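You operate a simulated robot arm through the tools that you are given. There is no shell and no other tool.

Carry out the task below with a simulated two-armed robot. There is one attempt and no reset: what you move stays moved.

JOB
Start the plate line, set its light slider to HALF, then scan the shuttle's plate.
Fine: brake to FREE; shuttle to SCAN and left there.

It is judged by the outcome, as a careful person would: the job done as asked, and still so three seconds after it is handed in. It fails if anything else is knocked over, pushed out of place, dropped, spilled or broken.

ROBOT AND FRAMES
Two 7-joint arms with fingered hands on one trunk that stands fixed in place. Base frame: the origin is at the foot of the trunk, x ahead of it, y to its left, z up; the work surface is at about z = 880. Readings come in mm, degrees, newtons and seconds.
The left shoulder is at [70, 162, 1371], the right one opposite. With the tool pointing down near the work surface each hand reaches from about 100 to 780 mm from the base axis, measured 20 degrees to its own side. Payload 4 kg a hand.
The TCP of each hand is the grasp point between the finger pads, 26 mm short of the fingertips. In the tool frame z runs along the fingers and y along their closing line. The gripper opens to 132 mm; its body begins 73 mm behind the TCP. The gripper is a hand of 4 fingers: y runs from the thumb to the fingers, the wrist lies at [0, 0, -224] in the tool frame, and closing takes about 1.5 s.
Orientation is that of the tool frame in the base frame, as a unit quaternion [x, y, z, w]. With the fingers straight down and closing along the base's y, the tool's x points along the base's -x, its y along +y and its z along -z.

CONTROLS
- The arms move only by the tool drive_tool. It takes "left_rows", "right_rows" or both (then of equal length, played together; a hand with none holds still); each is a list that holds one entry, the list of rows, each a list of 7 numbers: the turn, a rotation vector about the tool's x, y, z in units of 5 degrees (1.0 is 5 degrees), then the shift along the tool's x, y, z in units of 20 mm (1.0 is 20 mm), then the opening in per cent of the stroke, from 0 (shut) to 100 (fully open). In form: [[[ax, ay, az, tx, ty, tz, grip], ...]]. A call has 1 to 20 rows; each row shifts and turns the commanded pose from where the row before left it, along the tool's axes as they then stand. A call with a number of a shift or a turn outside -1 to 1 is refused whole. A row lasts 0.2 s, in which the tool goes at most 50 mm and 8.6 degrees; a call with a longer step from one row to the next is refused whole, and so is a gripper value outside its range. Where a pose cannot be reached the arm comes as near as it can. A force on the tool above 50 N (or 10 N above the force at the start of the call, whichever is more), or a blocked arm, ends the call early, and 0.2 s more pass. The fingers move at their own pace (about 45 mm/s each) and stop on an object; they squeeze with about 27 N. The grip force told is the motor's: it shows also when the fingers shut on nothing. Time passes only in rows, and 0.2 s behind the last, so rows that do not move let the fingers close. The reply holds the time, the measured pose of the TCP, the force on the tool along the base axes, the opening and the grip force, in the units named above and with some noise, with the torque about the TCP (base axes, N m) and any sound that the robot's microphone picked up.
- Cameras (640 x 400 px; columns grow to the right, rows downward): "scene" is now at [120.9, -43.4, 1586.9]; the picture's right is [-0.53, -0.84, 0.00], its down [-0.59, 0.37, -0.72] and it looks along [0.61, -0.38, -0.70] (base axes); focal length 321 px, centre (320, 200). "left" rides on the left gripper at [-73, 6, -94] in its tool frame; the picture's right is [-0.08, -1.00, 0.00], its down [0.78, -0.06, -0.62] and it looks along [0.61, -0.05, 0.79] (tool axes); focal length 230 px, centre (320, 200). "right" rides on the right gripper at [73, 6, -93] in its tool frame; the picture's right is [-0.08, 1.00, 0.00], its down [-0.78, -0.06, -0.62] and it looks along [-0.62, -0.05, 0.79] (tool axes); focal length 230 px, centre (320, 200).
- snapshot(camera): a new picture of that camera. It takes no simulated time.
- move_column(by): slides the trunk up (or, below 0, down) by that many mm; the arms and the scene camera ride with it, the base frame stays. It gives what a move gives, with no picture.
- preshape(shape, hand): the hand has 4 fingers and takes this shape, open, in about a second: jaw (thumb against the fingers, like two jaws); tri (thumb and two fingers); tip (a fingertip pinch); poke (one finger out to press); point (the index stretched); flat (the hand flat); cup (the hand cupped); fist (a fist). The gripper value then closes the fingers along that shape, each until it touches; the sizes above hold for jaw. It gives what a move gives, with no picture.
- turn_head(pan, tilt): turns the head with the scene camera to pan (to the left, within 86 degrees either way) and tilt (down, from -29 to 69), counted from straight ahead of the robot. It gives what a move gives.
- measure_at(camera, pixels): there is no depth. For up to 12 entries [column, row, z] of the newest picture of that camera ("zoom" is the newest enlarged one), the place [x, y] in the base frame at which the ray of that pixel passes the height z, good to about 3 mm. It takes no simulated time.
- inspect(camera, box): a new picture of the part [left, top, right, bottom] of that camera's present view, enlarged. It takes no simulated time.
- hand_in(): hands the job in; it is judged then, once.

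Leave the grippers open and the arms clear of the work at the hand-in unless told otherwise.

The tools are called after "Call:" by a JSON object that holds its "name" and its "arguments". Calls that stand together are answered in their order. drive_tool: Moves the arms, as the interface text tells. Its arguments: {"type":"object","properties":{"left_rows":{"type":"array","items":{"type":"array","items":{"type":"array","items":{"type":"number"}}}},"right_rows":{"type":"array","items":{"type":"array","items":{"type":"array","items":{"type":"number"}}}}},"required":[]} The other tools are called the same way: move_column (by) moves the trunk up or down; preshape (shape, hand) gives the hand a shape; turn_head (pan, tilt) turns the head that bears the scene camera; snapshot (camera) takes a picture; measure_at (camera, pixels) gives the place at which the rays of pixels pass given heights; inspect (camera, box) takes an enlarged picture of a part of a camera's view; hand_in () hands the job in.

At the start:

```text
time: 0.0
left_ee_pos: [408.7, -38.9, 1322.6]
left_tool_rot: [0.0, 1.0, 0.001, 0.0]
left_force: [-0.7, 1.0, 0.4]
left_moment: [-0.01, -0.03, 0.02]
left_opening: 131.8
left_finger_force: 0.1
left_shape: jaw
right_ee_pos: [408.2, -469.9, 1281.2]
right_tool_rot: [0.001, 1.0, -0.001, 0.0]
right_force: [0.4, -0.3, -0.1]
right_moment: [-0.01, -0.02, -0.04]
right_opening: 131.9
right_finger_force: 0.1
right_shape: jaw
trunk travel left (down, up): [-850.0, 90.0]
head pan, tilt (commanded): [-32.3, 44.0]
```

scene: 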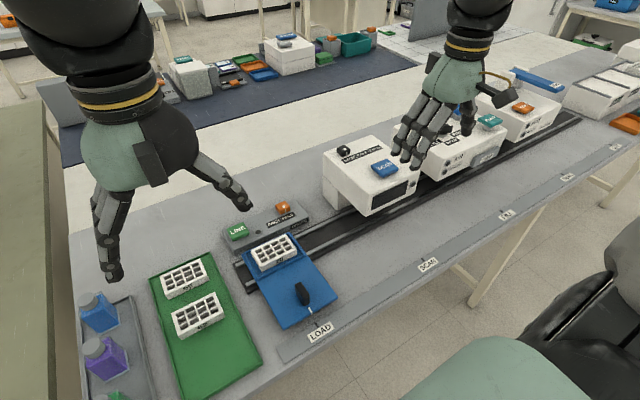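
right: 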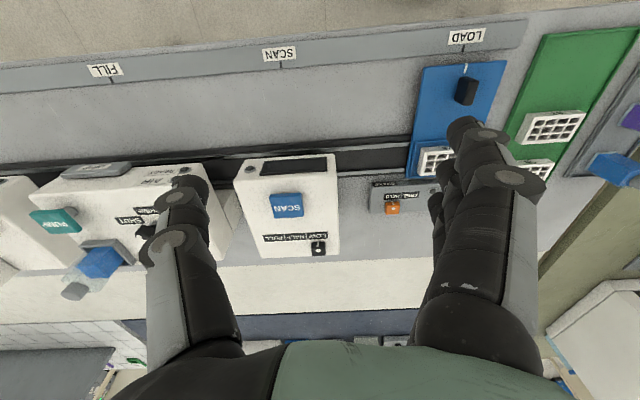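
left: 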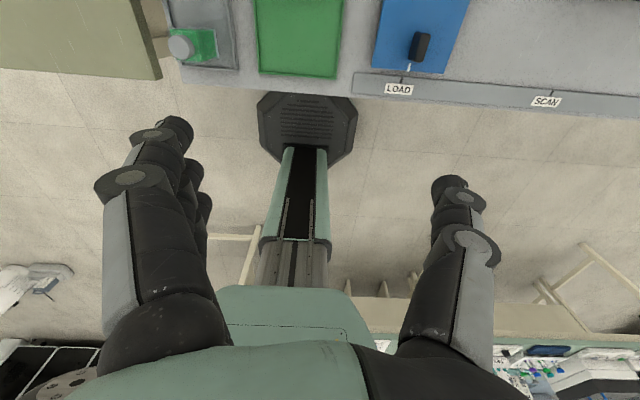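

I see a plate line: a LINE green button and an orange brake control on a grey box near (240,232)-(285,208), a blue shuttle with plate at LOAD, and a scanner box with a blue SCAN button and slider at (345,150). I'll enlarge these regions first.

Call:
{"name": "inspect", "arguments": {"camera": "scene", "box": [210, 180, 350, 340]}}

Call:
{"name": "inspect", "arguments": {"camera": "scene", "box": [310, 120, 430, 220]}}

Call:
{"name": "inspect", "arguments": {"camera": "right", "box": [220, 20, 540, 270]}}

```text
2.50 times, centred on (280, 260) of scene
```

zoom: 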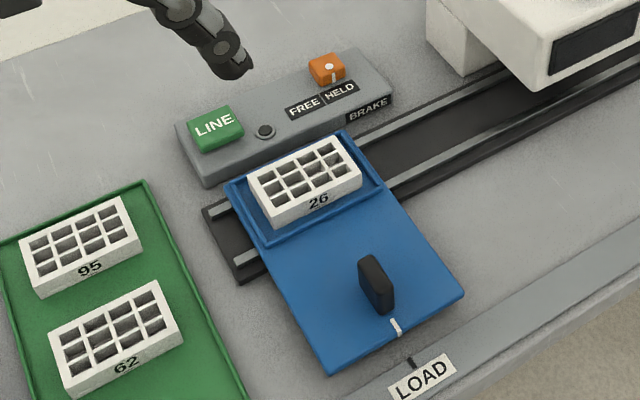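

```text
4.00 times, centred on (370, 170) of scene
```

zoom: 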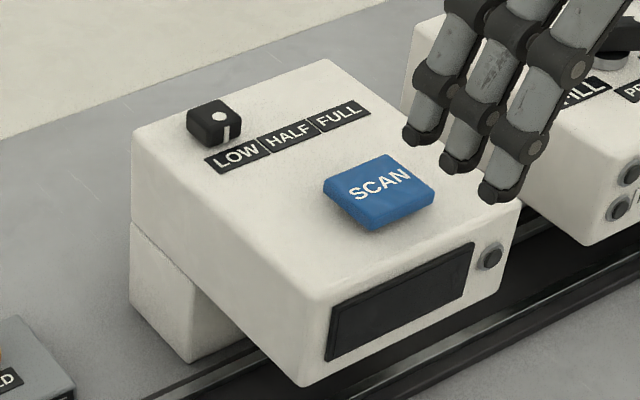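

```text
1.60 times, centred on (380, 145) of right
```

zoom: 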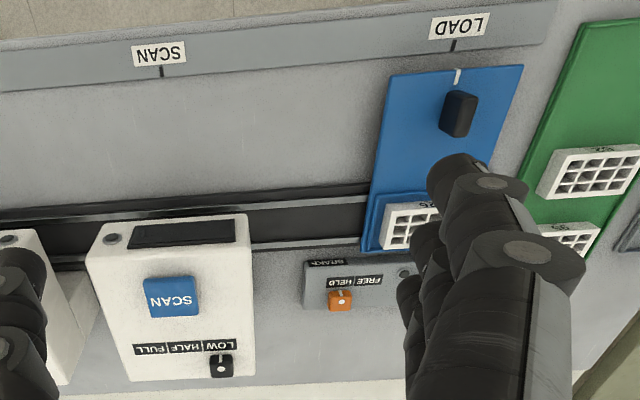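

I have close views now. The light slider is at LOW, the brake is at HELD, and the shuttle is at LOAD. Next I'll measure the same features from two cameras to work out their heights and places.

Call:
{"name": "measure_at", "arguments": {"camera": "scene", "pixels": [[238, 231, 900], [238, 231, 950], [282.8, 207.2, 900], [282.8, 207.2, 950], [300.8, 284.8, 900], [300.8, 284.8, 950], [343.5, 150, 950], [343.5, 150, 1050], [384.5, 167.5, 950], [384.5, 167.5, 1050], [310.8, 311.2, 890], [316.4, 324.8, 880]]}}

Call:
{"name": "measure_at", "arguments": {"camera": "zoom", "pixels": [[221, 365, 950], [221, 365, 1050], [171, 296, 950], [171, 296, 1050], [340, 298, 900], [340, 298, 950], [460, 108, 900], [460, 108, 950], [457, 76, 890], [454, 45, 880], [161, 72, 880]]}}

```text
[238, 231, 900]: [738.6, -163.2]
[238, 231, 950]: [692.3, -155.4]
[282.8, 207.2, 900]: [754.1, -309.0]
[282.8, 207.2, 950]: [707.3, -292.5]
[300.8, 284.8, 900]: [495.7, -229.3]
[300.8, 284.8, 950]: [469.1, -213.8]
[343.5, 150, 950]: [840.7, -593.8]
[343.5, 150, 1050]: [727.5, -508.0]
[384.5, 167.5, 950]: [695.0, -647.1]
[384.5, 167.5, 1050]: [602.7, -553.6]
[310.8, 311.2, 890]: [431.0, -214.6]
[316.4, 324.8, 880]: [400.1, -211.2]
```

```text
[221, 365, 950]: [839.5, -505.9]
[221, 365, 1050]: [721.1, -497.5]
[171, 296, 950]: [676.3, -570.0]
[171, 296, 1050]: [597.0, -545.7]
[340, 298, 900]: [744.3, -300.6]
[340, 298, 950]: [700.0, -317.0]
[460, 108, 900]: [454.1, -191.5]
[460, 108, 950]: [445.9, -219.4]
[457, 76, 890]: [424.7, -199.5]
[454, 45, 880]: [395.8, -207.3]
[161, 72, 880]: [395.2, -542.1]
```

From both cameras I get roughly: light slider knob (708,-497,1063), SCAN button (590,-545,1060), brake knob (738,-305,913) and handle top (460,-216,943). The LOAD tick is at y≈-209 and the SCAN tick at y≈-542. I'll look closer at the brake, slider labels and handle before moving.

Call:
{"name": "inspect", "arguments": {"camera": "scene", "box": [222, 190, 318, 250]}}

Call:
{"name": "inspect", "arguments": {"camera": "right", "box": [230, 150, 350, 265]}}

Call:
{"name": "inspect", "arguments": {"camera": "right", "box": [350, 160, 470, 235]}}

Call:
{"name": "inspect", "arguments": {"camera": "scene", "box": [390, 60, 640, 220]}}

```text
6.67 times, centred on (270, 220) of scene
```

zoom: 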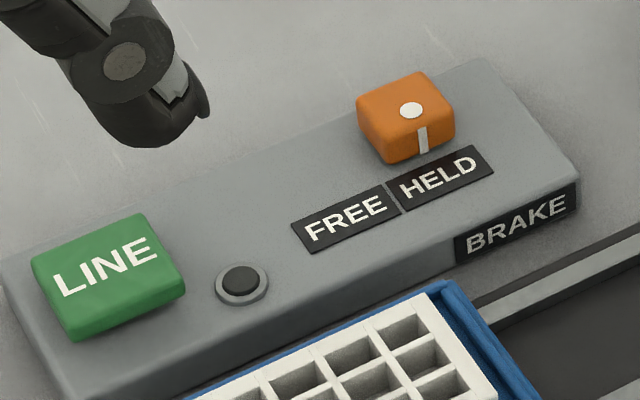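

```text
3.48 times, centred on (290, 208) of right
```

zoom: 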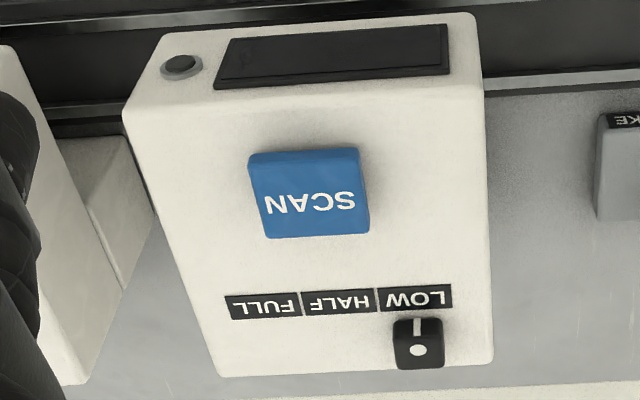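

```text
5.33 times, centred on (410, 198) of right
```

zoom: 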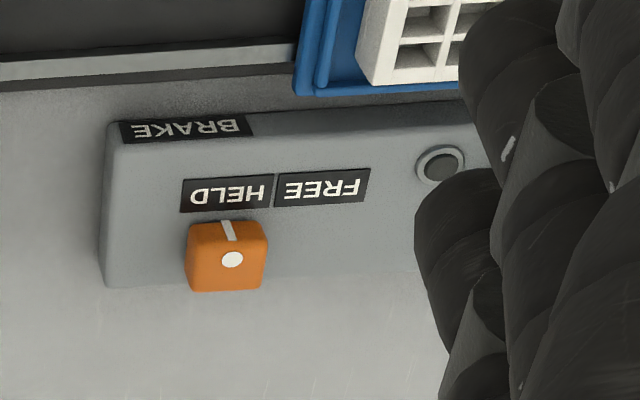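

```text
2.50 times, centred on (515, 140) of scene
```

zoom: 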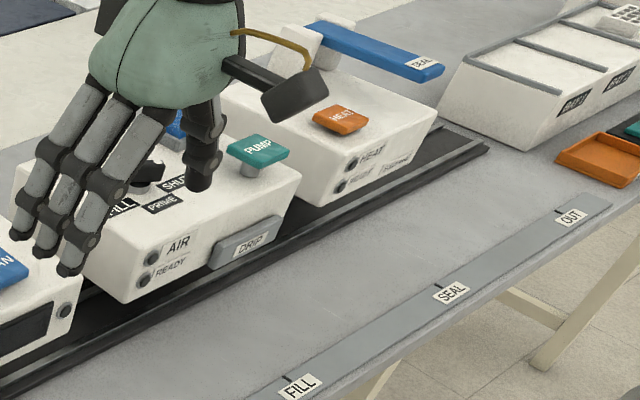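

The brake is a two-place slide, HELD to FREE, moving toward +y. The light slider runs LOW–HALF–FULL toward -y. I'll measure the label centres, box edges and shuttle edges from the right and scene pictures.

Call:
{"name": "measure_at", "arguments": {"camera": "right", "pixels": [[317.6, 235.9, 1050], [295.5, 237.3, 1050], [273.6, 238.5, 1050], [318.2, 249.7, 1065], [245.5, 161.2, 1050], [334, 152.5, 1050], [261, 258.3, 1050], [338.9, 251.7, 1050], [392.6, 196.9, 905], [410.4, 195.6, 905], [393.5, 208.9, 920], [432.5, 191.3, 905]]}}

Call:
{"name": "measure_at", "arguments": {"camera": "scene", "pixels": [[385, 197, 970], [412, 180, 970], [322, 165, 1050], [366, 194, 1050], [417, 172, 1050], [372, 213, 970]]}}

```text
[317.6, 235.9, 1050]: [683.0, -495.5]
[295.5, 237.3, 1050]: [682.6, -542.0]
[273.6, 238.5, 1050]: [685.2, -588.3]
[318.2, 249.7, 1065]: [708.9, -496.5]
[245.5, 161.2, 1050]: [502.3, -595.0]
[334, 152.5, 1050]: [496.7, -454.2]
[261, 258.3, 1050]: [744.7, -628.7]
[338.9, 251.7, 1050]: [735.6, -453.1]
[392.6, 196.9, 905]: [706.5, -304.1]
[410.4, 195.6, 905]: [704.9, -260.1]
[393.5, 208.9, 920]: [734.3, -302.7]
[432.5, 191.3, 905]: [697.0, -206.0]
```

```text
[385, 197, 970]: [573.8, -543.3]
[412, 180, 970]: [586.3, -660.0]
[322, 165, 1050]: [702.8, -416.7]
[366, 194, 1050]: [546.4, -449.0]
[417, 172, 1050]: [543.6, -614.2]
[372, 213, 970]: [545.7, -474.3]
```

Results: slider LOW y≈-496, HALF y≈-542, FULL y≈-588. The scanner top is at about z 1050 with its front at x≈545. HELD is at y≈-304 and FREE at y≈-260. First I'll move the left hand away to the left (+y 260 mm), so it clears the view and the right arm's path.

Call:
{"name": "drive_tool", "arguments": {"left_rows": [[[0, 0, 0, 0, 1, 0, 100], [0, 0, 0, 0, 1, 0, 100], [0, 0, 0, 0, 1, 0, 100], [0, 0, 0, 0, 1, 0, 100], [0, 0, 0, 0, 1, 0, 100], [0, 0, 0, 0, 1, 0, 100], [0, 0, 0, 0, 1, 0, 100], [0, 0, 0, 0, 1, 0, 100], [0, 0, 0, 0, 1, 0, 100], [0, 0, 0, 0, 1, 0, 100], [0, 0, 0, 0, 1, 0, 100], [0, 0, 0, 0, 1, 0, 100], [0, 0, 0, 0, 1, 0, 100], [0, 0, 0, 0, 1, 0, 100], [0, 0, 0, 0, 1, 0, 100]]]}}

Call:
{"name": "preshape", "arguments": {"hand": "right", "shape": "poke"}}

Call:
{"name": "snapshot", "arguments": {"camera": "scene"}}

Call:
{"name": "snapshot", "arguments": {"camera": "right"}}

```text
time: 3.2
left_ee_pos: [406.2, 260.1, 1320.4]
left_tool_rot: [0.0, 1.0, 0.001, 0.0]
left_force: [0.0, 0.4, 0.0]
left_moment: [-0.02, -0.01, 0.02]
left_opening: 131.8
left_finger_force: 0.0
left_shape: jaw
right_ee_pos: [408.0, -467.3, 1282.5]
right_tool_rot: [0.001, 1.0, -0.001, 0.0]
right_force: [0.4, 0.6, -0.4]
right_moment: [-0.02, -0.02, 0.02]
right_opening: 131.9
right_finger_force: 0.1
right_shape: jaw
trunk travel left (down, up): [-850.0, 90.0]
head pan, tilt (commanded): [-32.3, 44.0]
```

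```text
time: 4.1
left_ee_pos: [408.5, 259.1, 1321.3]
left_tool_rot: [0.0, 1.0, 0.0, 0.0]
left_force: [0.4, 0.5, -0.3]
left_moment: [-0.02, 0.0, 0.01]
left_opening: 132.0
left_finger_force: 0.2
left_shape: jaw
right_ee_pos: [408.8, -468.8, 1281.9]
right_tool_rot: [0.001, 1.0, 0.0, 0.0]
right_force: [0.6, 0.0, 0.3]
right_moment: [-0.03, 0.02, -0.01]
right_opening: 0.2
right_finger_force: 0.0
right_shape: poke
trunk travel left (down, up): [-850.0, 90.0]
head pan, tilt (commanded): [-32.3, 44.0]
```

```text
taken
```

scene: 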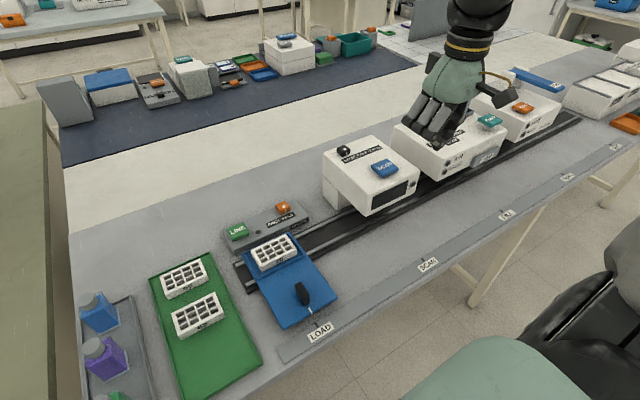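

```text
taken
```

right: 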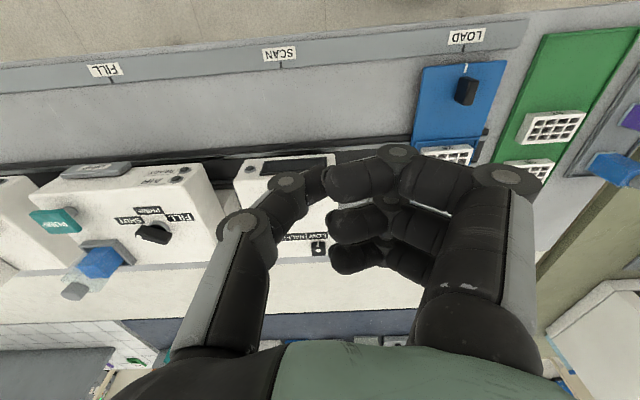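

The right hand is in the poke shape now; I'll enlarge the finger area in both views to see which fingertip leads and where it is.

Call:
{"name": "inspect", "arguments": {"camera": "right", "box": [230, 120, 470, 290]}}

Call:
{"name": "inspect", "arguments": {"camera": "scene", "box": [380, 20, 540, 160]}}

```text
2.35 times, centred on (350, 205) of right
```

zoom: 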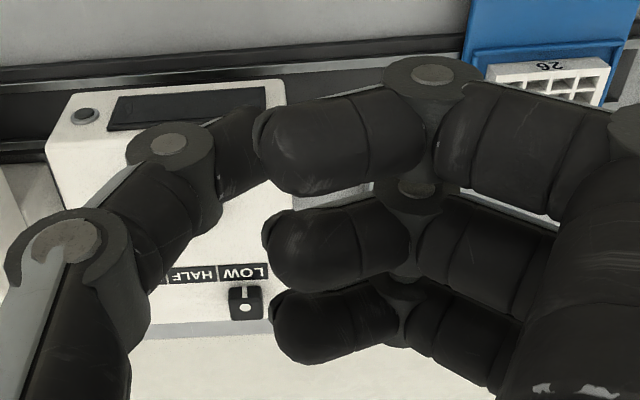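

```text
2.86 times, centred on (460, 90) of scene
```

zoom: 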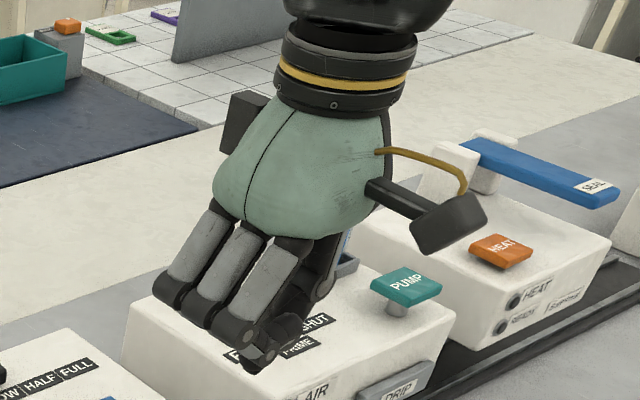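

In poke the fingers look curled, with the tips lying sideways. I'll try the "point" shape and see whether one finger stands out more clearly.

Call:
{"name": "preshape", "arguments": {"hand": "right", "shape": "point"}}

Call:
{"name": "inspect", "arguments": {"camera": "right", "box": [200, 80, 520, 290]}}

Call:
{"name": "inspect", "arguments": {"camera": "scene", "box": [380, 20, 540, 160]}}

```text
time: 5.0
left_ee_pos: [406.8, 260.9, 1321.7]
left_tool_rot: [0.0, 1.0, -0.001, 0.0]
left_force: [0.1, 0.4, -0.6]
left_moment: [-0.01, -0.01, 0.0]
left_opening: 131.8
left_finger_force: 0.1
left_shape: jaw
right_ee_pos: [408.5, -468.6, 1282.4]
right_tool_rot: [0.0, 1.0, 0.0, 0.0]
right_force: [-0.3, 0.2, 0.9]
right_moment: [-0.03, 0.02, -0.01]
right_opening: 126.2
right_finger_force: 0.1
right_shape: point
trunk travel left (down, up): [-850.0, 90.0]
head pan, tilt (commanded): [-32.3, 44.0]
```

```text
1.90 times, centred on (360, 185) of right
```

zoom: 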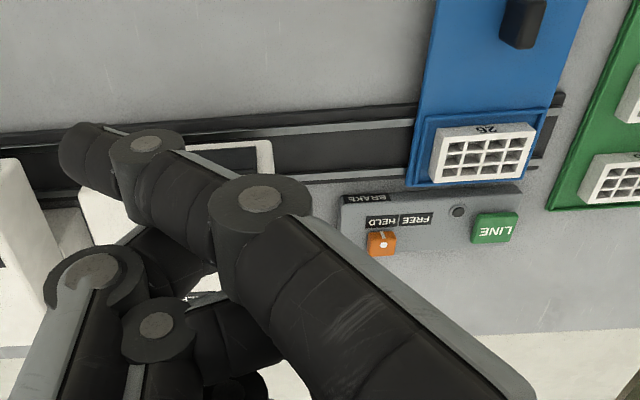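

```text
2.86 times, centred on (460, 90) of scene
```

zoom: 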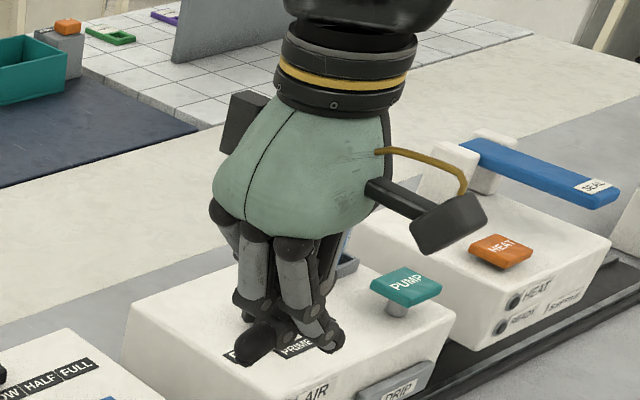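

The point shape may still be settling, so I'll hold still a few rows with the gripper value at 100 and look again.

Call:
{"name": "drive_tool", "arguments": {"right_rows": [[[0, 0, 0, 0, 0, 0, 100], [0, 0, 0, 0, 0, 0, 100], [0, 0, 0, 0, 0, 0, 100], [0, 0, 0, 0, 0, 0, 100], [0, 0, 0, 0, 0, 0, 100]]]}}

Call:
{"name": "inspect", "arguments": {"camera": "right", "box": [200, 80, 520, 290]}}

Call:
{"name": "inspect", "arguments": {"camera": "scene", "box": [380, 20, 540, 160]}}

```text
time: 6.2
left_ee_pos: [407.2, 258.5, 1321.3]
left_tool_rot: [0.0, 1.0, 0.0, 0.0]
left_force: [0.7, -0.1, 0.3]
left_moment: [-0.03, 0.01, -0.01]
left_opening: 131.8
left_finger_force: 0.0
left_shape: jaw
right_ee_pos: [408.1, -468.5, 1282.4]
right_tool_rot: [0.0, 1.0, -0.001, 0.001]
right_force: [-0.1, -0.2, -0.9]
right_moment: [0.01, 0.0, 0.01]
right_opening: 126.0
right_finger_force: 0.1
right_shape: point
trunk travel left (down, up): [-850.0, 90.0]
head pan, tilt (commanded): [-32.3, 44.0]
```

```text
1.90 times, centred on (360, 185) of right
```

zoom: 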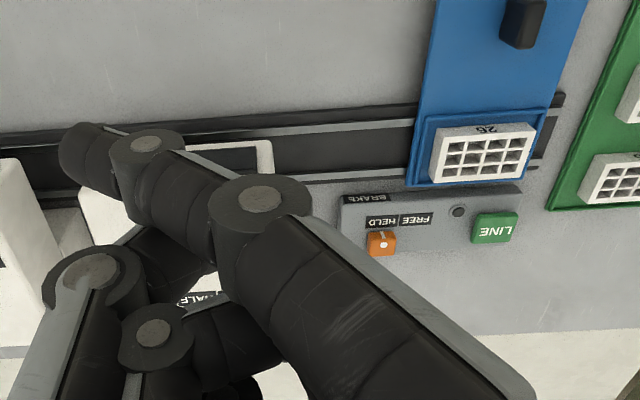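

```text
2.86 times, centred on (460, 90) of scene
```

zoom: 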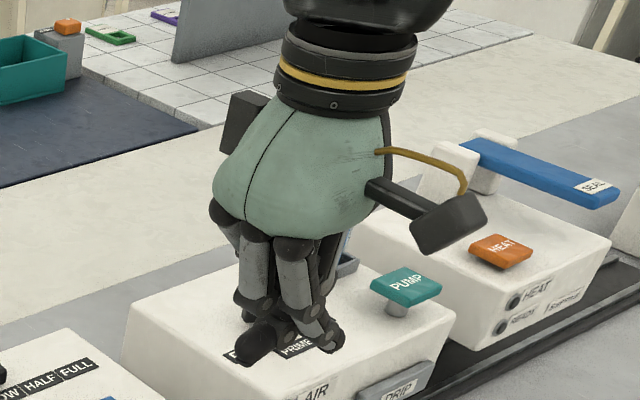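

Point has the index crossing off to one side with an unclear tip. I'll try the "tip" pinch, open, and look again; it may serve for the knobs, and closed for the buttons.

Call:
{"name": "preshape", "arguments": {"hand": "right", "shape": "tip"}}

Call:
{"name": "snapshot", "arguments": {"camera": "right"}}

Call:
{"name": "inspect", "arguments": {"camera": "scene", "box": [380, 20, 540, 160]}}

Call:
{"name": "drive_tool", "arguments": {"right_rows": [[[0, 0, 0, 0, 0, 0, 0], [0, 0, 0, 0, 0, 0, 0], [0, 0, 0, 0, 0, 0, 0], [0, 0, 0, 0, 0, 0, 0], [0, 0, 0, 0, 0, 0, 0], [0, 0, 0, 0, 0, 0, 0], [0, 0, 0, 0, 0, 0, 0], [0, 0, 0, 0, 0, 0, 0]]]}}

Call:
{"name": "snapshot", "arguments": {"camera": "right"}}

Call:
{"name": "inspect", "arguments": {"camera": "scene", "box": [380, 20, 540, 160]}}

```text
time: 7.1
left_ee_pos: [408.6, 261.6, 1320.9]
left_tool_rot: [0.001, 1.0, 0.0, 0.0]
left_force: [0.2, -0.3, 0.7]
left_moment: [0.02, 0.03, 0.02]
left_opening: 131.8
left_finger_force: 0.1
left_shape: jaw
right_ee_pos: [407.6, -469.0, 1282.0]
right_tool_rot: [0.0, 1.0, 0.0, 0.0]
right_force: [-0.1, -0.1, 0.1]
right_moment: [0.03, -0.01, -0.01]
right_opening: 131.9
right_finger_force: 0.1
right_shape: tip
trunk travel left (down, up): [-850.0, 90.0]
head pan, tilt (commanded): [-32.3, 44.0]
```

```text
taken
```

right: 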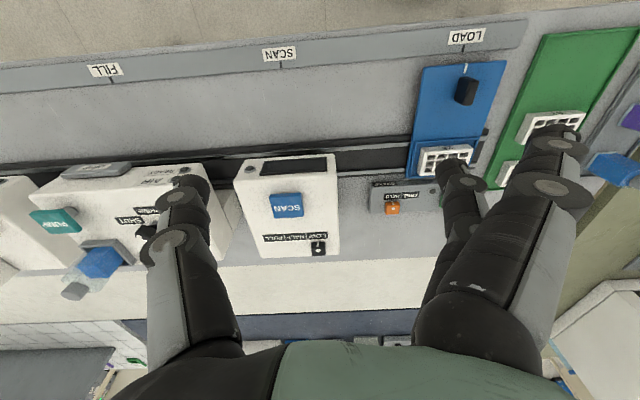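

```text
2.86 times, centred on (460, 90) of scene
```

zoom: 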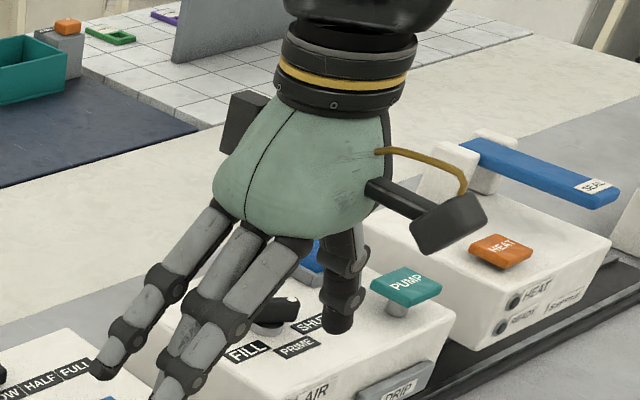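

```text
time: 8.9
left_ee_pos: [407.8, 260.7, 1321.1]
left_tool_rot: [0.0, 1.0, 0.001, 0.0]
left_force: [-0.3, 1.0, -0.3]
left_moment: [-0.02, -0.06, -0.03]
left_opening: 131.9
left_finger_force: 0.0
left_shape: jaw
right_ee_pos: [408.0, -468.3, 1282.3]
right_tool_rot: [0.0, 1.0, 0.0, 0.0]
right_force: [-0.9, -0.2, 0.1]
right_moment: [0.01, 0.0, 0.01]
right_opening: 0.0
right_finger_force: 14.8
right_shape: tip
trunk travel left (down, up): [-850.0, 90.0]
head pan, tilt (commanded): [-32.3, 44.0]
```

```text
taken
```

right: 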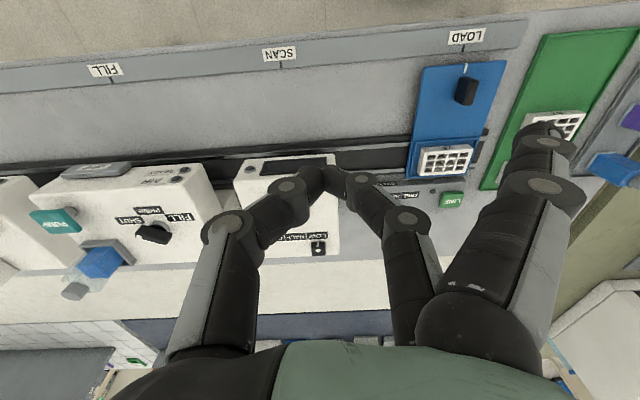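

```text
2.86 times, centred on (460, 90) of scene
```

zoom: 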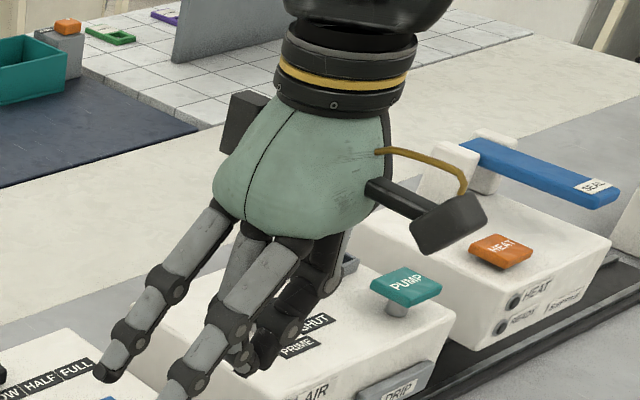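

In tip the two outer fingers stay spread, so they could brush other controls. I'll use jaw instead: closed for the buttons, part-open for the knobs. I'll lower the trunk 80 mm for reach, set jaw on the right hand, and measure the LINE button at right-image pixel (453,200).

Call:
{"name": "measure_at", "arguments": {"camera": "right", "pixels": [[453, 200, 910], [453, 200, 920], [432.5, 191.3, 905]]}}

Call:
{"name": "preshape", "arguments": {"hand": "right", "shape": "jaw"}}

Call:
{"name": "move_column", "arguments": {"by": -80}}

Call:
{"name": "drive_tool", "arguments": {"right_rows": [[[0, 0, 0, 0, 0, 0, 0], [0, 0, 0, 0, 0, 0, 0], [0, 0, 0, 0, 0, 0, 0], [0, 0, 0, 0, 0, 0, 0], [0, 0, 0, 0, 0, 0, 0], [0, 0, 0, 0, 0, 0, 0], [0, 0, 0, 0, 0, 0, 0], [0, 0, 0, 0, 0, 0, 0]]]}}

Call:
{"name": "snapshot", "arguments": {"camera": "right"}}

Call:
{"name": "snapshot", "arguments": {"camera": "scene"}}

```text
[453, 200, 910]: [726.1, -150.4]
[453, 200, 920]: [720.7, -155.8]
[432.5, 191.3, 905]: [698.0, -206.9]
```

```text
time: 9.8
left_ee_pos: [407.0, 260.5, 1320.8]
left_tool_rot: [0.0, 1.0, 0.0, 0.0]
left_force: [0.7, 0.2, 0.4]
left_moment: [-0.01, 0.01, 0.03]
left_opening: 131.8
left_finger_force: 0.0
left_shape: jaw
right_ee_pos: [407.9, -468.7, 1282.3]
right_tool_rot: [0.0, 1.0, 0.001, -0.001]
right_force: [0.7, -0.6, 0.5]
right_moment: [-0.04, 0.02, -0.02]
right_opening: 131.8
right_finger_force: 0.0
right_shape: jaw
trunk travel left (down, up): [-850.0, 90.0]
head pan, tilt (commanded): [-32.3, 44.0]
```

```text
time: 11.0
left_ee_pos: [409.1, 260.3, 1241.1]
left_tool_rot: [-0.001, 1.0, 0.0, 0.0]
left_force: [0.1, 0.1, 0.3]
left_moment: [0.01, -0.04, -0.01]
left_opening: 131.8
left_finger_force: 0.0
left_shape: jaw
right_ee_pos: [407.5, -468.9, 1201.7]
right_tool_rot: [0.0, 1.0, -0.001, 0.0]
right_force: [-0.2, 0.5, -0.3]
right_moment: [-0.01, 0.0, 0.02]
right_opening: 131.9
right_finger_force: 0.0
right_shape: jaw
trunk travel left (down, up): [-770.0, 170.0]
head pan, tilt (commanded): [-32.3, 44.0]
```

```text
time: 12.8
left_ee_pos: [408.0, 260.6, 1241.7]
left_tool_rot: [-0.001, 1.0, -0.001, 0.0]
left_force: [0.1, 0.0, -0.2]
left_moment: [0.0, -0.04, 0.02]
left_opening: 131.9
left_finger_force: 0.0
left_shape: jaw
right_ee_pos: [408.7, -468.5, 1202.5]
right_tool_rot: [0.0, 1.0, 0.0, 0.0]
right_force: [0.4, -0.3, 0.5]
right_moment: [0.02, 0.01, -0.01]
right_opening: 0.0
right_finger_force: 14.5
right_shape: jaw
trunk travel left (down, up): [-770.0, 170.0]
head pan, tilt (commanded): [-32.3, 44.0]
```

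```text
taken
```

right: 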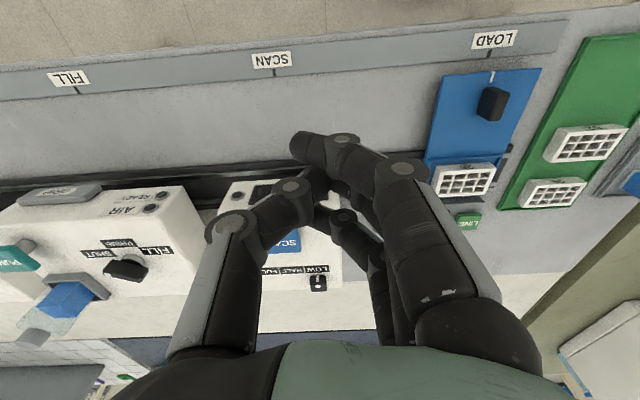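

```text
taken
```

scene: 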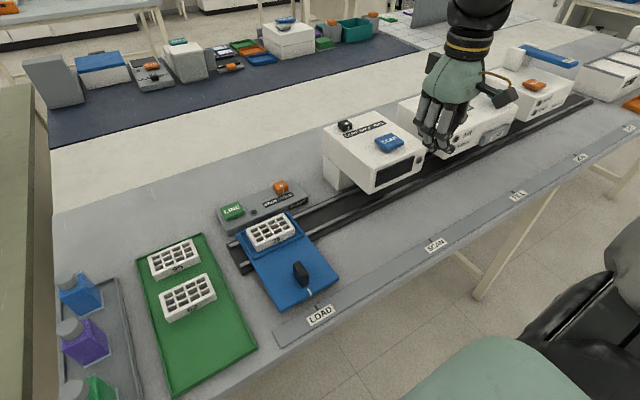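

With jaw closed, thumb and middle finger meet at the TCP and the index passes a little beyond. I'll enlarge this to judge the relative tip heights before pressing.

Call:
{"name": "inspect", "arguments": {"camera": "scene", "box": [390, 50, 520, 160]}}

Call:
{"name": "inspect", "arguments": {"camera": "right", "box": [220, 110, 440, 250]}}

Call:
{"name": "inspect", "arguments": {"camera": "scene", "box": [210, 165, 340, 330]}}

```text
3.64 times, centred on (455, 105) of scene
```

zoom: 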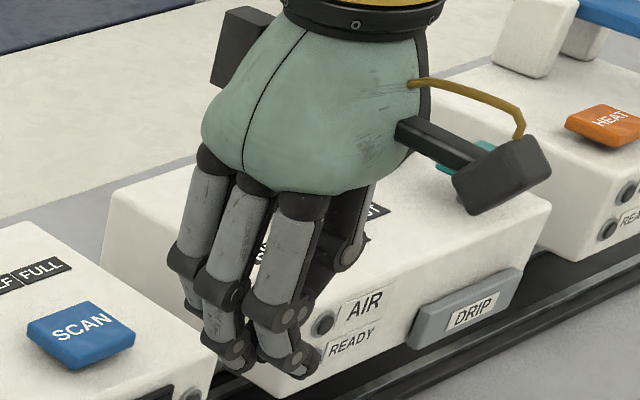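

```text
2.86 times, centred on (330, 180) of right
```

zoom: 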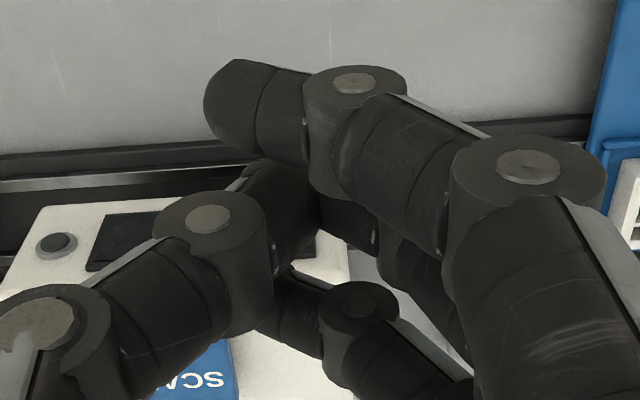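

```text
2.42 times, centred on (275, 248) of scene
```

zoom: 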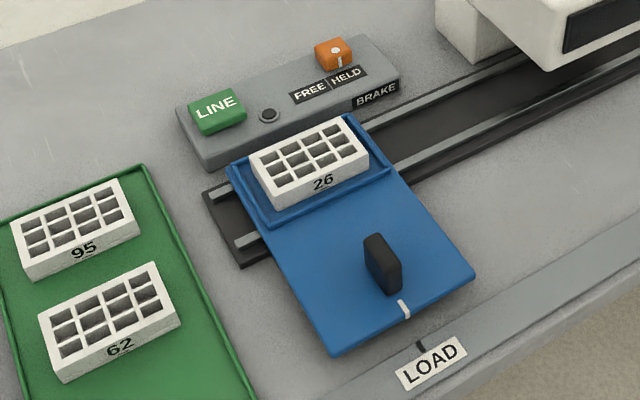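

The closed cluster is compact, with the middle finger and thumb at the centre. Now I'll move the right hand to above the LINE button at about (722,-158), descending to z≈1040 on the way; the path clears the scanner.

Call:
{"name": "drive_tool", "arguments": {"right_rows": [[[0, 0, 0, -0.98, 0.97, 0.5, 0], [0, 0, 0, -0.98, 0.97, 0.5, 0], [0, 0, 0, -0.98, 0.97, 0.5, 0], [0, 0, 0, -0.98, 0.97, 0.5, 0], [0, 0, 0, -0.98, 0.97, 0.5, 0], [0, 0, 0, -0.98, 0.97, 0.5, 0], [0, 0, 0, -0.98, 0.97, 0.5, 0], [0, 0, 0, -0.98, 0.97, 0.5, 0], [0, 0, 0, -0.98, 0.97, 0.5, 0], [0, 0, 0, -0.98, 0.97, 0.5, 0], [0, 0, 0, -0.98, 0.97, 0.5, 0], [0, 0, 0, -0.98, 0.97, 0.5, 0], [0, 0, 0, -0.98, 0.97, 0.5, 0], [0, 0, 0, -0.98, 0.97, 0.5, 0], [0, 0, 0, -0.98, 0.97, 0.5, 0], [0, 0, 0, -0.98, 0.97, 0.5, 0]]]}}

Call:
{"name": "snapshot", "arguments": {"camera": "right"}}

Call:
{"name": "snapshot", "arguments": {"camera": "scene"}}

```text
time: 16.2
left_ee_pos: [408.6, 261.2, 1241.9]
left_tool_rot: [0.0, 1.0, 0.0, 0.0]
left_force: [-0.8, 0.0, -0.2]
left_moment: [0.0, 0.02, 0.01]
left_opening: 131.9
left_finger_force: 0.0
left_shape: jaw
right_ee_pos: [592.3, -243.0, 1054.2]
right_tool_rot: [0.0, 1.0, 0.001, 0.0]
right_force: [-0.3, 0.0, 0.7]
right_moment: [0.01, 0.0, 0.0]
right_opening: 0.0
right_finger_force: 26.8
right_shape: jaw
right hand out of reach, approached as far as the arm can: row 11, 12, 13, 14, 15, 16
trunk travel left (down, up): [-770.0, 170.0]
head pan, tilt (commanded): [-32.3, 44.0]
```

```text
taken
```

right: 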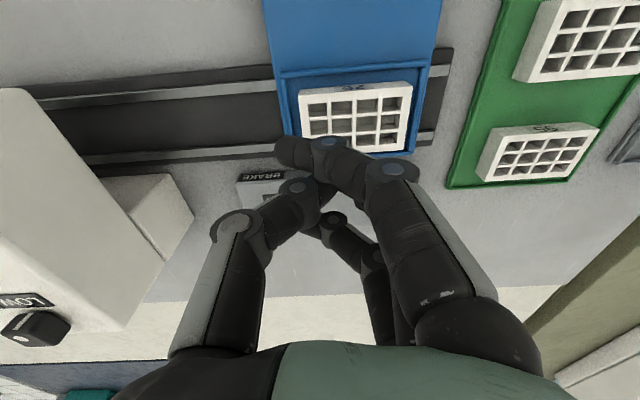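

```text
taken
```

scene: 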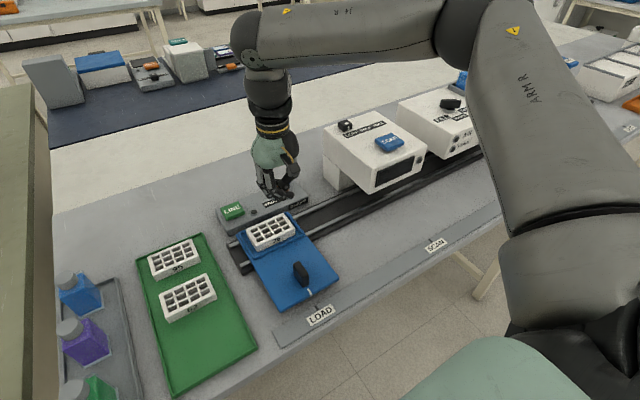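

The hand stopped at (592,-243,1054), reported out of reach with the tool straight down, though the distance is moderate. This is likely a wrist limit. I'll tilt the tool forward 20° (negative turn about tool y) and see where it settles.

Call:
{"name": "drive_tool", "arguments": {"right_rows": [[[0, -1, 0, 0, 0, 0, 0], [0, -1, 0, 0, 0, 0, 0], [0, -1, 0, 0, 0, 0, 0], [0, -1, 0, 0, 0, 0, 0], [0, 0, 0, 0, 0, 0, 0]]]}}

Call:
{"name": "snapshot", "arguments": {"camera": "scene"}}

```text
time: 17.4
left_ee_pos: [408.1, 260.3, 1240.8]
left_tool_rot: [0.0, 1.0, -0.001, 0.0]
left_force: [0.1, -0.4, -0.3]
left_moment: [0.0, -0.01, -0.01]
left_opening: 131.7
left_finger_force: 0.1
left_shape: jaw
right_ee_pos: [594.1, -243.4, 1055.4]
right_tool_rot: [0.0, 0.985, -0.001, 0.174]
right_force: [0.2, -0.5, 0.4]
right_moment: [-0.01, -0.03, 0.0]
right_opening: 0.0
right_finger_force: 26.5
right_shape: jaw
trunk travel left (down, up): [-770.0, 170.0]
head pan, tilt (commanded): [-32.3, 44.0]
```

```text
taken
```

scene: 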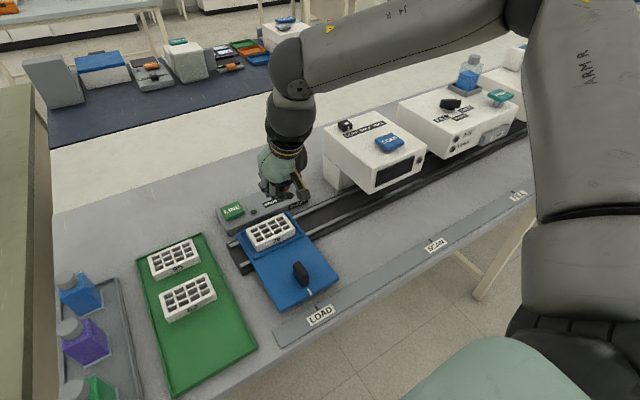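

The tilt worked and the pose was kept. With 20° forward tilt I'll now move to about (713,-158,1015) over the LINE button.

Call:
{"name": "drive_tool", "arguments": {"right_rows": [[[0, 0, 0, -0.82, 0.708, 0.653, 0], [0, 0, 0, -0.82, 0.708, 0.653, 0], [0, 0, 0, -0.82, 0.708, 0.653, 0], [0, 0, 0, -0.82, 0.708, 0.653, 0], [0, 0, 0, -0.82, 0.708, 0.653, 0], [0, 0, 0, -0.82, 0.708, 0.653, 0]]]}}

Call:
{"name": "snapshot", "arguments": {"camera": "right"}}

Call:
{"name": "snapshot", "arguments": {"camera": "scene"}}

```text
time: 18.8
left_ee_pos: [407.9, 261.0, 1240.9]
left_tool_rot: [0.0, 1.0, 0.0, 0.0]
left_force: [0.0, 0.2, 0.0]
left_moment: [0.01, -0.01, -0.02]
left_opening: 131.8
left_finger_force: 0.1
left_shape: jaw
right_ee_pos: [650.7, -210.3, 1038.5]
right_tool_rot: [-0.001, 0.985, 0.001, 0.175]
right_force: [-0.6, 0.0, -1.0]
right_moment: [0.02, -0.01, 0.03]
right_opening: 0.1
right_finger_force: 27.3
right_shape: jaw
right hand out of reach, approached as far as the arm can: row 3, 4, 5, 6
trunk travel left (down, up): [-770.0, 170.0]
head pan, tilt (commanded): [-32.3, 44.0]
```

```text
taken
```

right: 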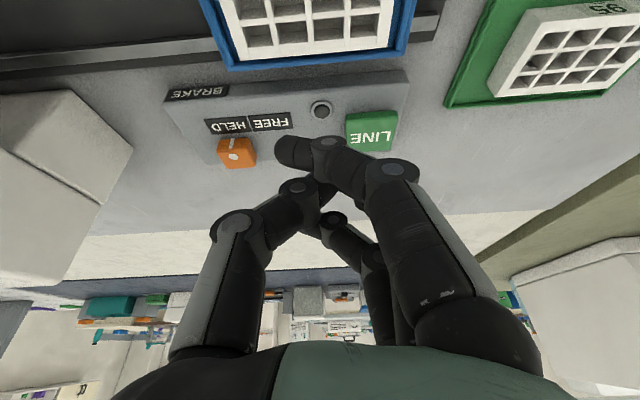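

```text
taken
```

scene: 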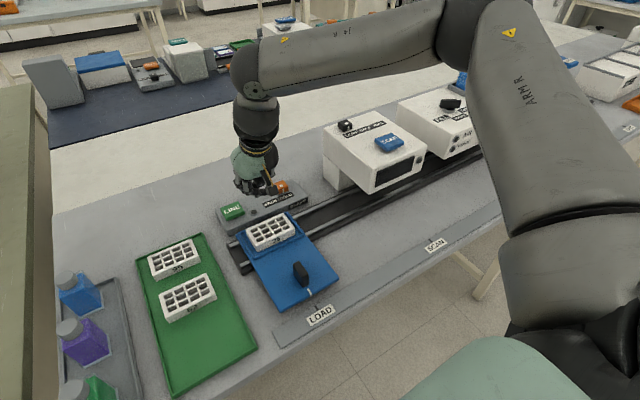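

It reached (651,-210,1038), again limited. The lowered trunk makes the forearm flat and the wrist bend worse, so I'll raise the trunk back by 80 mm and try again.

Call:
{"name": "move_column", "arguments": {"by": 80}}

Call:
{"name": "drive_tool", "arguments": {"right_rows": [[[0, 0, 0, -0.3, 0.6, 0.95, 0], [0, 0, 0, -0.3, 0.6, 0.95, 0], [0, 0, 0, -0.3, 0.6, 0.95, 0], [0, 0, 0, -0.3, 0.6, 0.95, 0]]]}}

Call:
{"name": "snapshot", "arguments": {"camera": "scene"}}

```text
time: 19.9
left_ee_pos: [407.2, 261.1, 1321.3]
left_tool_rot: [0.0, 1.0, 0.0, 0.0]
left_force: [-0.1, -0.9, -0.7]
left_moment: [-0.02, -0.01, 0.04]
left_opening: 131.8
left_finger_force: 0.1
left_shape: jaw
right_ee_pos: [650.5, -208.2, 1116.4]
right_tool_rot: [0.0, 0.985, 0.001, 0.175]
right_force: [-0.6, -0.2, 0.6]
right_moment: [-0.01, -0.02, -0.03]
right_opening: 0.0
right_finger_force: 26.7
right_shape: jaw
trunk travel left (down, up): [-850.0, 90.0]
head pan, tilt (commanded): [-32.3, 44.0]
```

```text
time: 20.9
left_ee_pos: [408.3, 262.1, 1321.7]
left_tool_rot: [0.0, 1.0, 0.0, 0.0]
left_force: [0.1, 0.1, 0.4]
left_moment: [0.0, 0.02, 0.0]
left_opening: 131.8
left_finger_force: 0.1
left_shape: jaw
right_ee_pos: [644.5, -218.4, 1084.6]
right_tool_rot: [-0.001, 0.984, 0.002, 0.176]
right_force: [-0.5, 0.5, 1.1]
right_moment: [0.03, -0.02, 0.02]
right_opening: 0.0
right_finger_force: 27.2
right_shape: jaw
right hand out of reach, approached as far as the arm can: row 1, 2, 3, 4
trunk travel left (down, up): [-850.0, 90.0]
head pan, tilt (commanded): [-32.3, 44.0]
```

```text
taken
```

scene: 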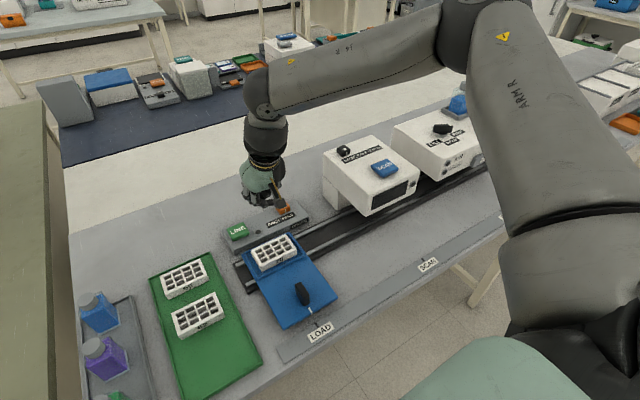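

Still limited with zero-yaw orientation while moving left. The forearm points left-forward, so the wrist roll is probably at its stop. I'll turn the hand about its own axis 25° (az negative, i.e. counterclockwise from above) to relieve it, holding position.

Call:
{"name": "drive_tool", "arguments": {"right_rows": [[[0, 0, -1, 0, 0, 0, 0], [0, 0, -1, 0, 0, 0, 0], [0, 0, -1, 0, 0, 0, 0], [0, 0, -1, 0, 0, 0, 0], [0, 0, -1, 0, 0, 0, 0], [0, 0, 0, 0, 0, 0, 0]]]}}

Call:
{"name": "drive_tool", "arguments": {"right_rows": [[[0, 0, 0, -0.9, 0, 0.4, 0], [0, 0, 0, -0.9, 0, 0.4, 0], [0, 0, 0, -0.9, 0, 0.4, 0]]]}}

Call:
{"name": "snapshot", "arguments": {"camera": "scene"}}

```text
time: 22.3
left_ee_pos: [407.3, 260.1, 1321.3]
left_tool_rot: [0.0, 1.0, 0.0, 0.0]
left_force: [-1.1, -0.2, -0.2]
left_moment: [0.02, 0.0, 0.01]
left_opening: 131.6
left_finger_force: 0.0
left_shape: jaw
right_ee_pos: [643.9, -217.3, 1084.7]
right_tool_rot: [-0.213, 0.961, -0.036, 0.171]
right_force: [-0.2, -0.5, -1.0]
right_moment: [0.01, 0.0, 0.02]
right_opening: 0.1
right_finger_force: 27.0
right_shape: jaw
trunk travel left (down, up): [-850.0, 90.0]
head pan, tilt (commanded): [-32.3, 44.0]
```

```text
time: 23.1
left_ee_pos: [407.4, 261.0, 1321.4]
left_tool_rot: [0.0, 1.0, -0.001, -0.001]
left_force: [0.3, 0.1, 0.3]
left_moment: [-0.03, 0.03, -0.01]
left_opening: 131.7
left_finger_force: 0.1
left_shape: jaw
right_ee_pos: [661.8, -229.9, 1098.0]
right_tool_rot: [-0.213, 0.961, -0.036, 0.171]
right_force: [0.4, 0.7, 0.3]
right_moment: [0.0, 0.05, 0.02]
right_opening: 0.0
right_finger_force: 27.1
right_shape: jaw
right hand out of reach, approached as far as the arm can: row 1, 2, 3
trunk travel left (down, up): [-850.0, 90.0]
head pan, tilt (commanded): [-32.3, 44.0]
```

```text
taken
```

scene: 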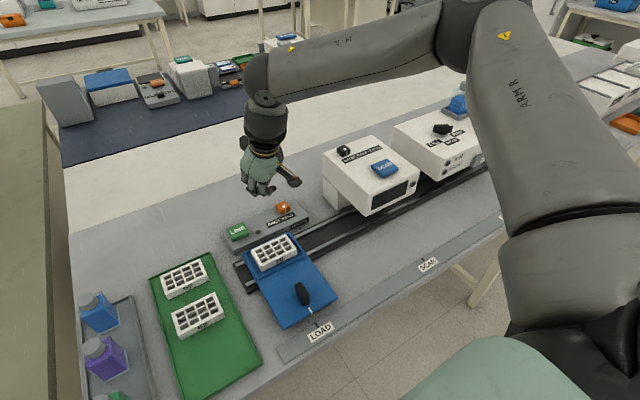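

It slid sideways to (662,-230,1098) rather than forward, so some arm joint is at its stop in this posture. I'll turn the head to see the whole right arm and its elbow before choosing another approach.

Call:
{"name": "turn_head", "arguments": {"pan": -50, "tilt": 15}}

Call:
{"name": "snapshot", "arguments": {"camera": "scene"}}

Call:
{"name": "snapshot", "arguments": {"camera": "left"}}

```text
time: 24.1
left_ee_pos: [408.1, 260.0, 1321.5]
left_tool_rot: [0.0, 1.0, 0.0, 0.0]
left_force: [0.0, 0.9, -0.1]
left_moment: [0.01, -0.01, 0.01]
left_opening: 131.7
left_finger_force: 0.1
left_shape: jaw
right_ee_pos: [662.0, -229.1, 1099.2]
right_tool_rot: [-0.213, 0.961, -0.036, 0.172]
right_force: [-0.1, 1.4, -0.8]
right_moment: [0.01, 0.05, -0.01]
right_opening: 0.0
right_finger_force: 27.2
right_shape: jaw
trunk travel left (down, up): [-850.0, 90.0]
head pan, tilt (commanded): [-50.0, 15.0]
```

```text
taken
```

scene: 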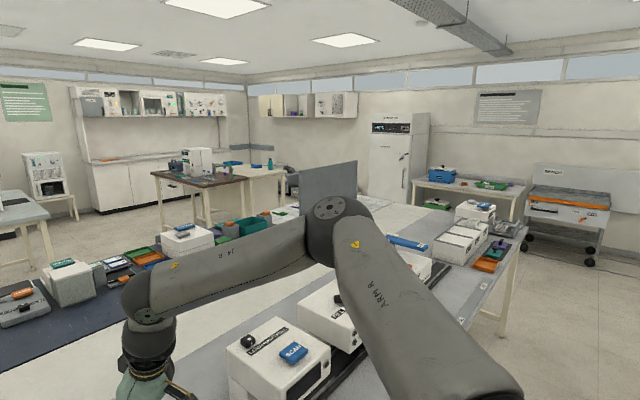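

```text
taken
```

left: 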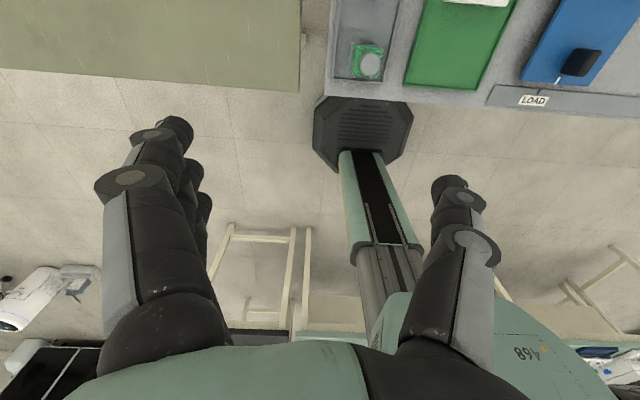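

The right elbow is out to the right at about (390,-405,1435) and the upper arm won't swing further left in this posture. I'll retract the hand toward the robot and lower relative to it, then re-extend. First I'll pull back to see how the posture changes.

Call:
{"name": "drive_tool", "arguments": {"right_rows": [[[0, 0, 0.8, 0.9, 0, -0.2, 0], [0, 0, 0.8, 0.9, 0, -0.2, 0], [0, 0, 0.8, 0.9, 0, -0.2, 0], [0, 0, 0.8, 0.9, 0, -0.2, 0], [0, 0, 0.8, 0.9, 0, -0.2, 0], [0, 0, 0.8, 0.9, 0, -0.2, 0], [0, 0, 0.2, 0.9, 0, -0.2, 0], [0, 0, 0, 0.9, 0, -0.2, 0], [0, 0, 0, 0.9, 0, -0.2, 0], [0, 0, 0, 0.9, 0, -0.2, 0], [0, 0, 0, 0.9, 0, -0.2, 0], [0, 0, 0, 0.9, 0, -0.2, 0]]]}}

Call:
{"name": "snapshot", "arguments": {"camera": "scene"}}

```text
time: 26.7
left_ee_pos: [406.8, 261.1, 1321.0]
left_tool_rot: [0.0, 1.0, 0.0, -0.001]
left_force: [0.3, -0.7, -0.5]
left_moment: [0.02, -0.01, 0.04]
left_opening: 131.7
left_finger_force: 0.1
left_shape: jaw
right_ee_pos: [445.7, -259.7, 1070.7]
right_tool_rot: [0.0, 0.984, 0.001, 0.175]
right_force: [0.2, 0.3, -0.3]
right_moment: [-0.03, 0.03, 0.0]
right_opening: 0.1
right_finger_force: 27.0
right_shape: jaw
trunk travel left (down, up): [-850.0, 90.0]
head pan, tilt (commanded): [-50.0, 15.0]
```

```text
taken
```

scene: 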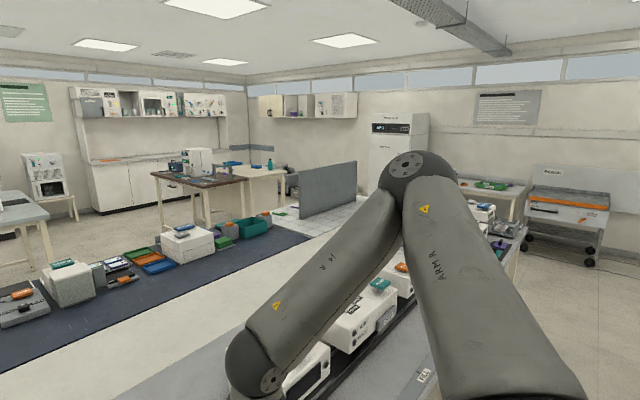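

The elbow swung further out to the right as I retracted. Now I'll test whether the arm can go left at this close range by shifting +y 100 mm; the left hand is at y=260, far enough away.

Call:
{"name": "drive_tool", "arguments": {"right_rows": [[[0, 0, 0, 0, 1, 0, 0], [0, 0, 0, 0, 1, 0, 0], [0, 0, 0, 0, 1, 0, 0], [0, 0, 0, 0, 1, 0, 0], [0, 0, 0, 0, 1, 0, 0]]]}}

Call:
{"name": "snapshot", "arguments": {"camera": "scene"}}

```text
time: 27.9
left_ee_pos: [407.4, 262.5, 1320.3]
left_tool_rot: [0.0, 1.0, 0.0, 0.0]
left_force: [-0.5, -0.3, -0.5]
left_moment: [0.02, 0.02, 0.02]
left_opening: 131.9
left_finger_force: 0.0
left_shape: jaw
right_ee_pos: [446.9, -156.3, 1070.0]
right_tool_rot: [0.0, 0.985, 0.001, 0.174]
right_force: [-0.1, 0.5, -0.5]
right_moment: [-0.01, 0.0, -0.03]
right_opening: 0.0
right_finger_force: 26.8
right_shape: jaw
trunk travel left (down, up): [-850.0, 90.0]
head pan, tilt (commanded): [-50.0, 15.0]
```

```text
taken
```

scene: 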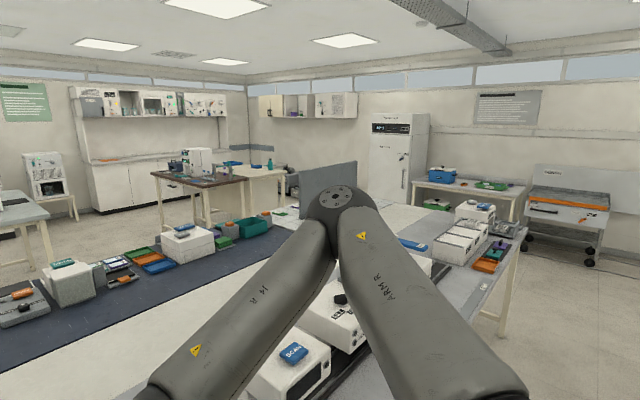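

It moved freely to (447,-156,1070). From here I'll extend straight forward along base +x at about the same y, watching for the limit.

Call:
{"name": "drive_tool", "arguments": {"right_rows": [[[0, 0, 0, -0.94, 0, 0.343, 0], [0, 0, 0, -0.94, 0, 0.343, 0], [0, 0, 0, -0.94, 0, 0.343, 0], [0, 0, 0, -0.94, 0, 0.343, 0], [0, 0, 0, -0.94, 0, 0.343, 0], [0, 0, 0, -0.94, 0, 0.343, 0], [0, 0, 0, -0.94, 0, 0.343, 0], [0, 0, 0, -0.94, 0, 0.343, 0]]]}}

Call:
{"name": "snapshot", "arguments": {"camera": "scene"}}

```text
time: 29.7
left_ee_pos: [408.3, 260.8, 1321.1]
left_tool_rot: [0.001, 1.0, 0.0, 0.0]
left_force: [-0.3, -0.9, -0.4]
left_moment: [0.02, -0.02, -0.01]
left_opening: 131.8
left_finger_force: 0.2
left_shape: jaw
right_ee_pos: [595.1, -180.8, 1084.4]
right_tool_rot: [0.0, 0.984, 0.002, 0.176]
right_force: [0.2, 0.4, -0.7]
right_moment: [0.01, 0.0, -0.02]
right_opening: 0.0
right_finger_force: 26.9
right_shape: jaw
right hand out of reach, approached as far as the arm can: row 5, 6, 7, 8
trunk travel left (down, up): [-850.0, 90.0]
head pan, tilt (commanded): [-50.0, 15.0]
```

```text
taken
```

scene: 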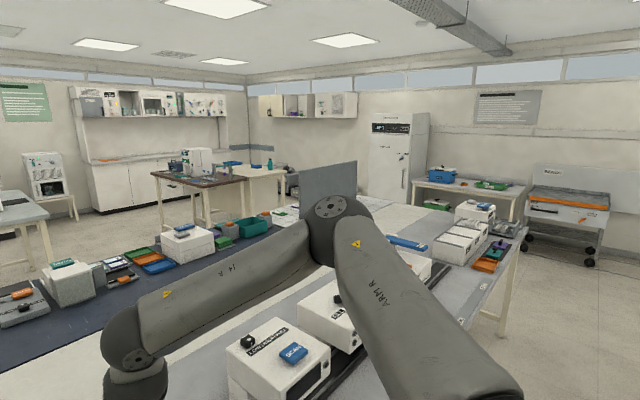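

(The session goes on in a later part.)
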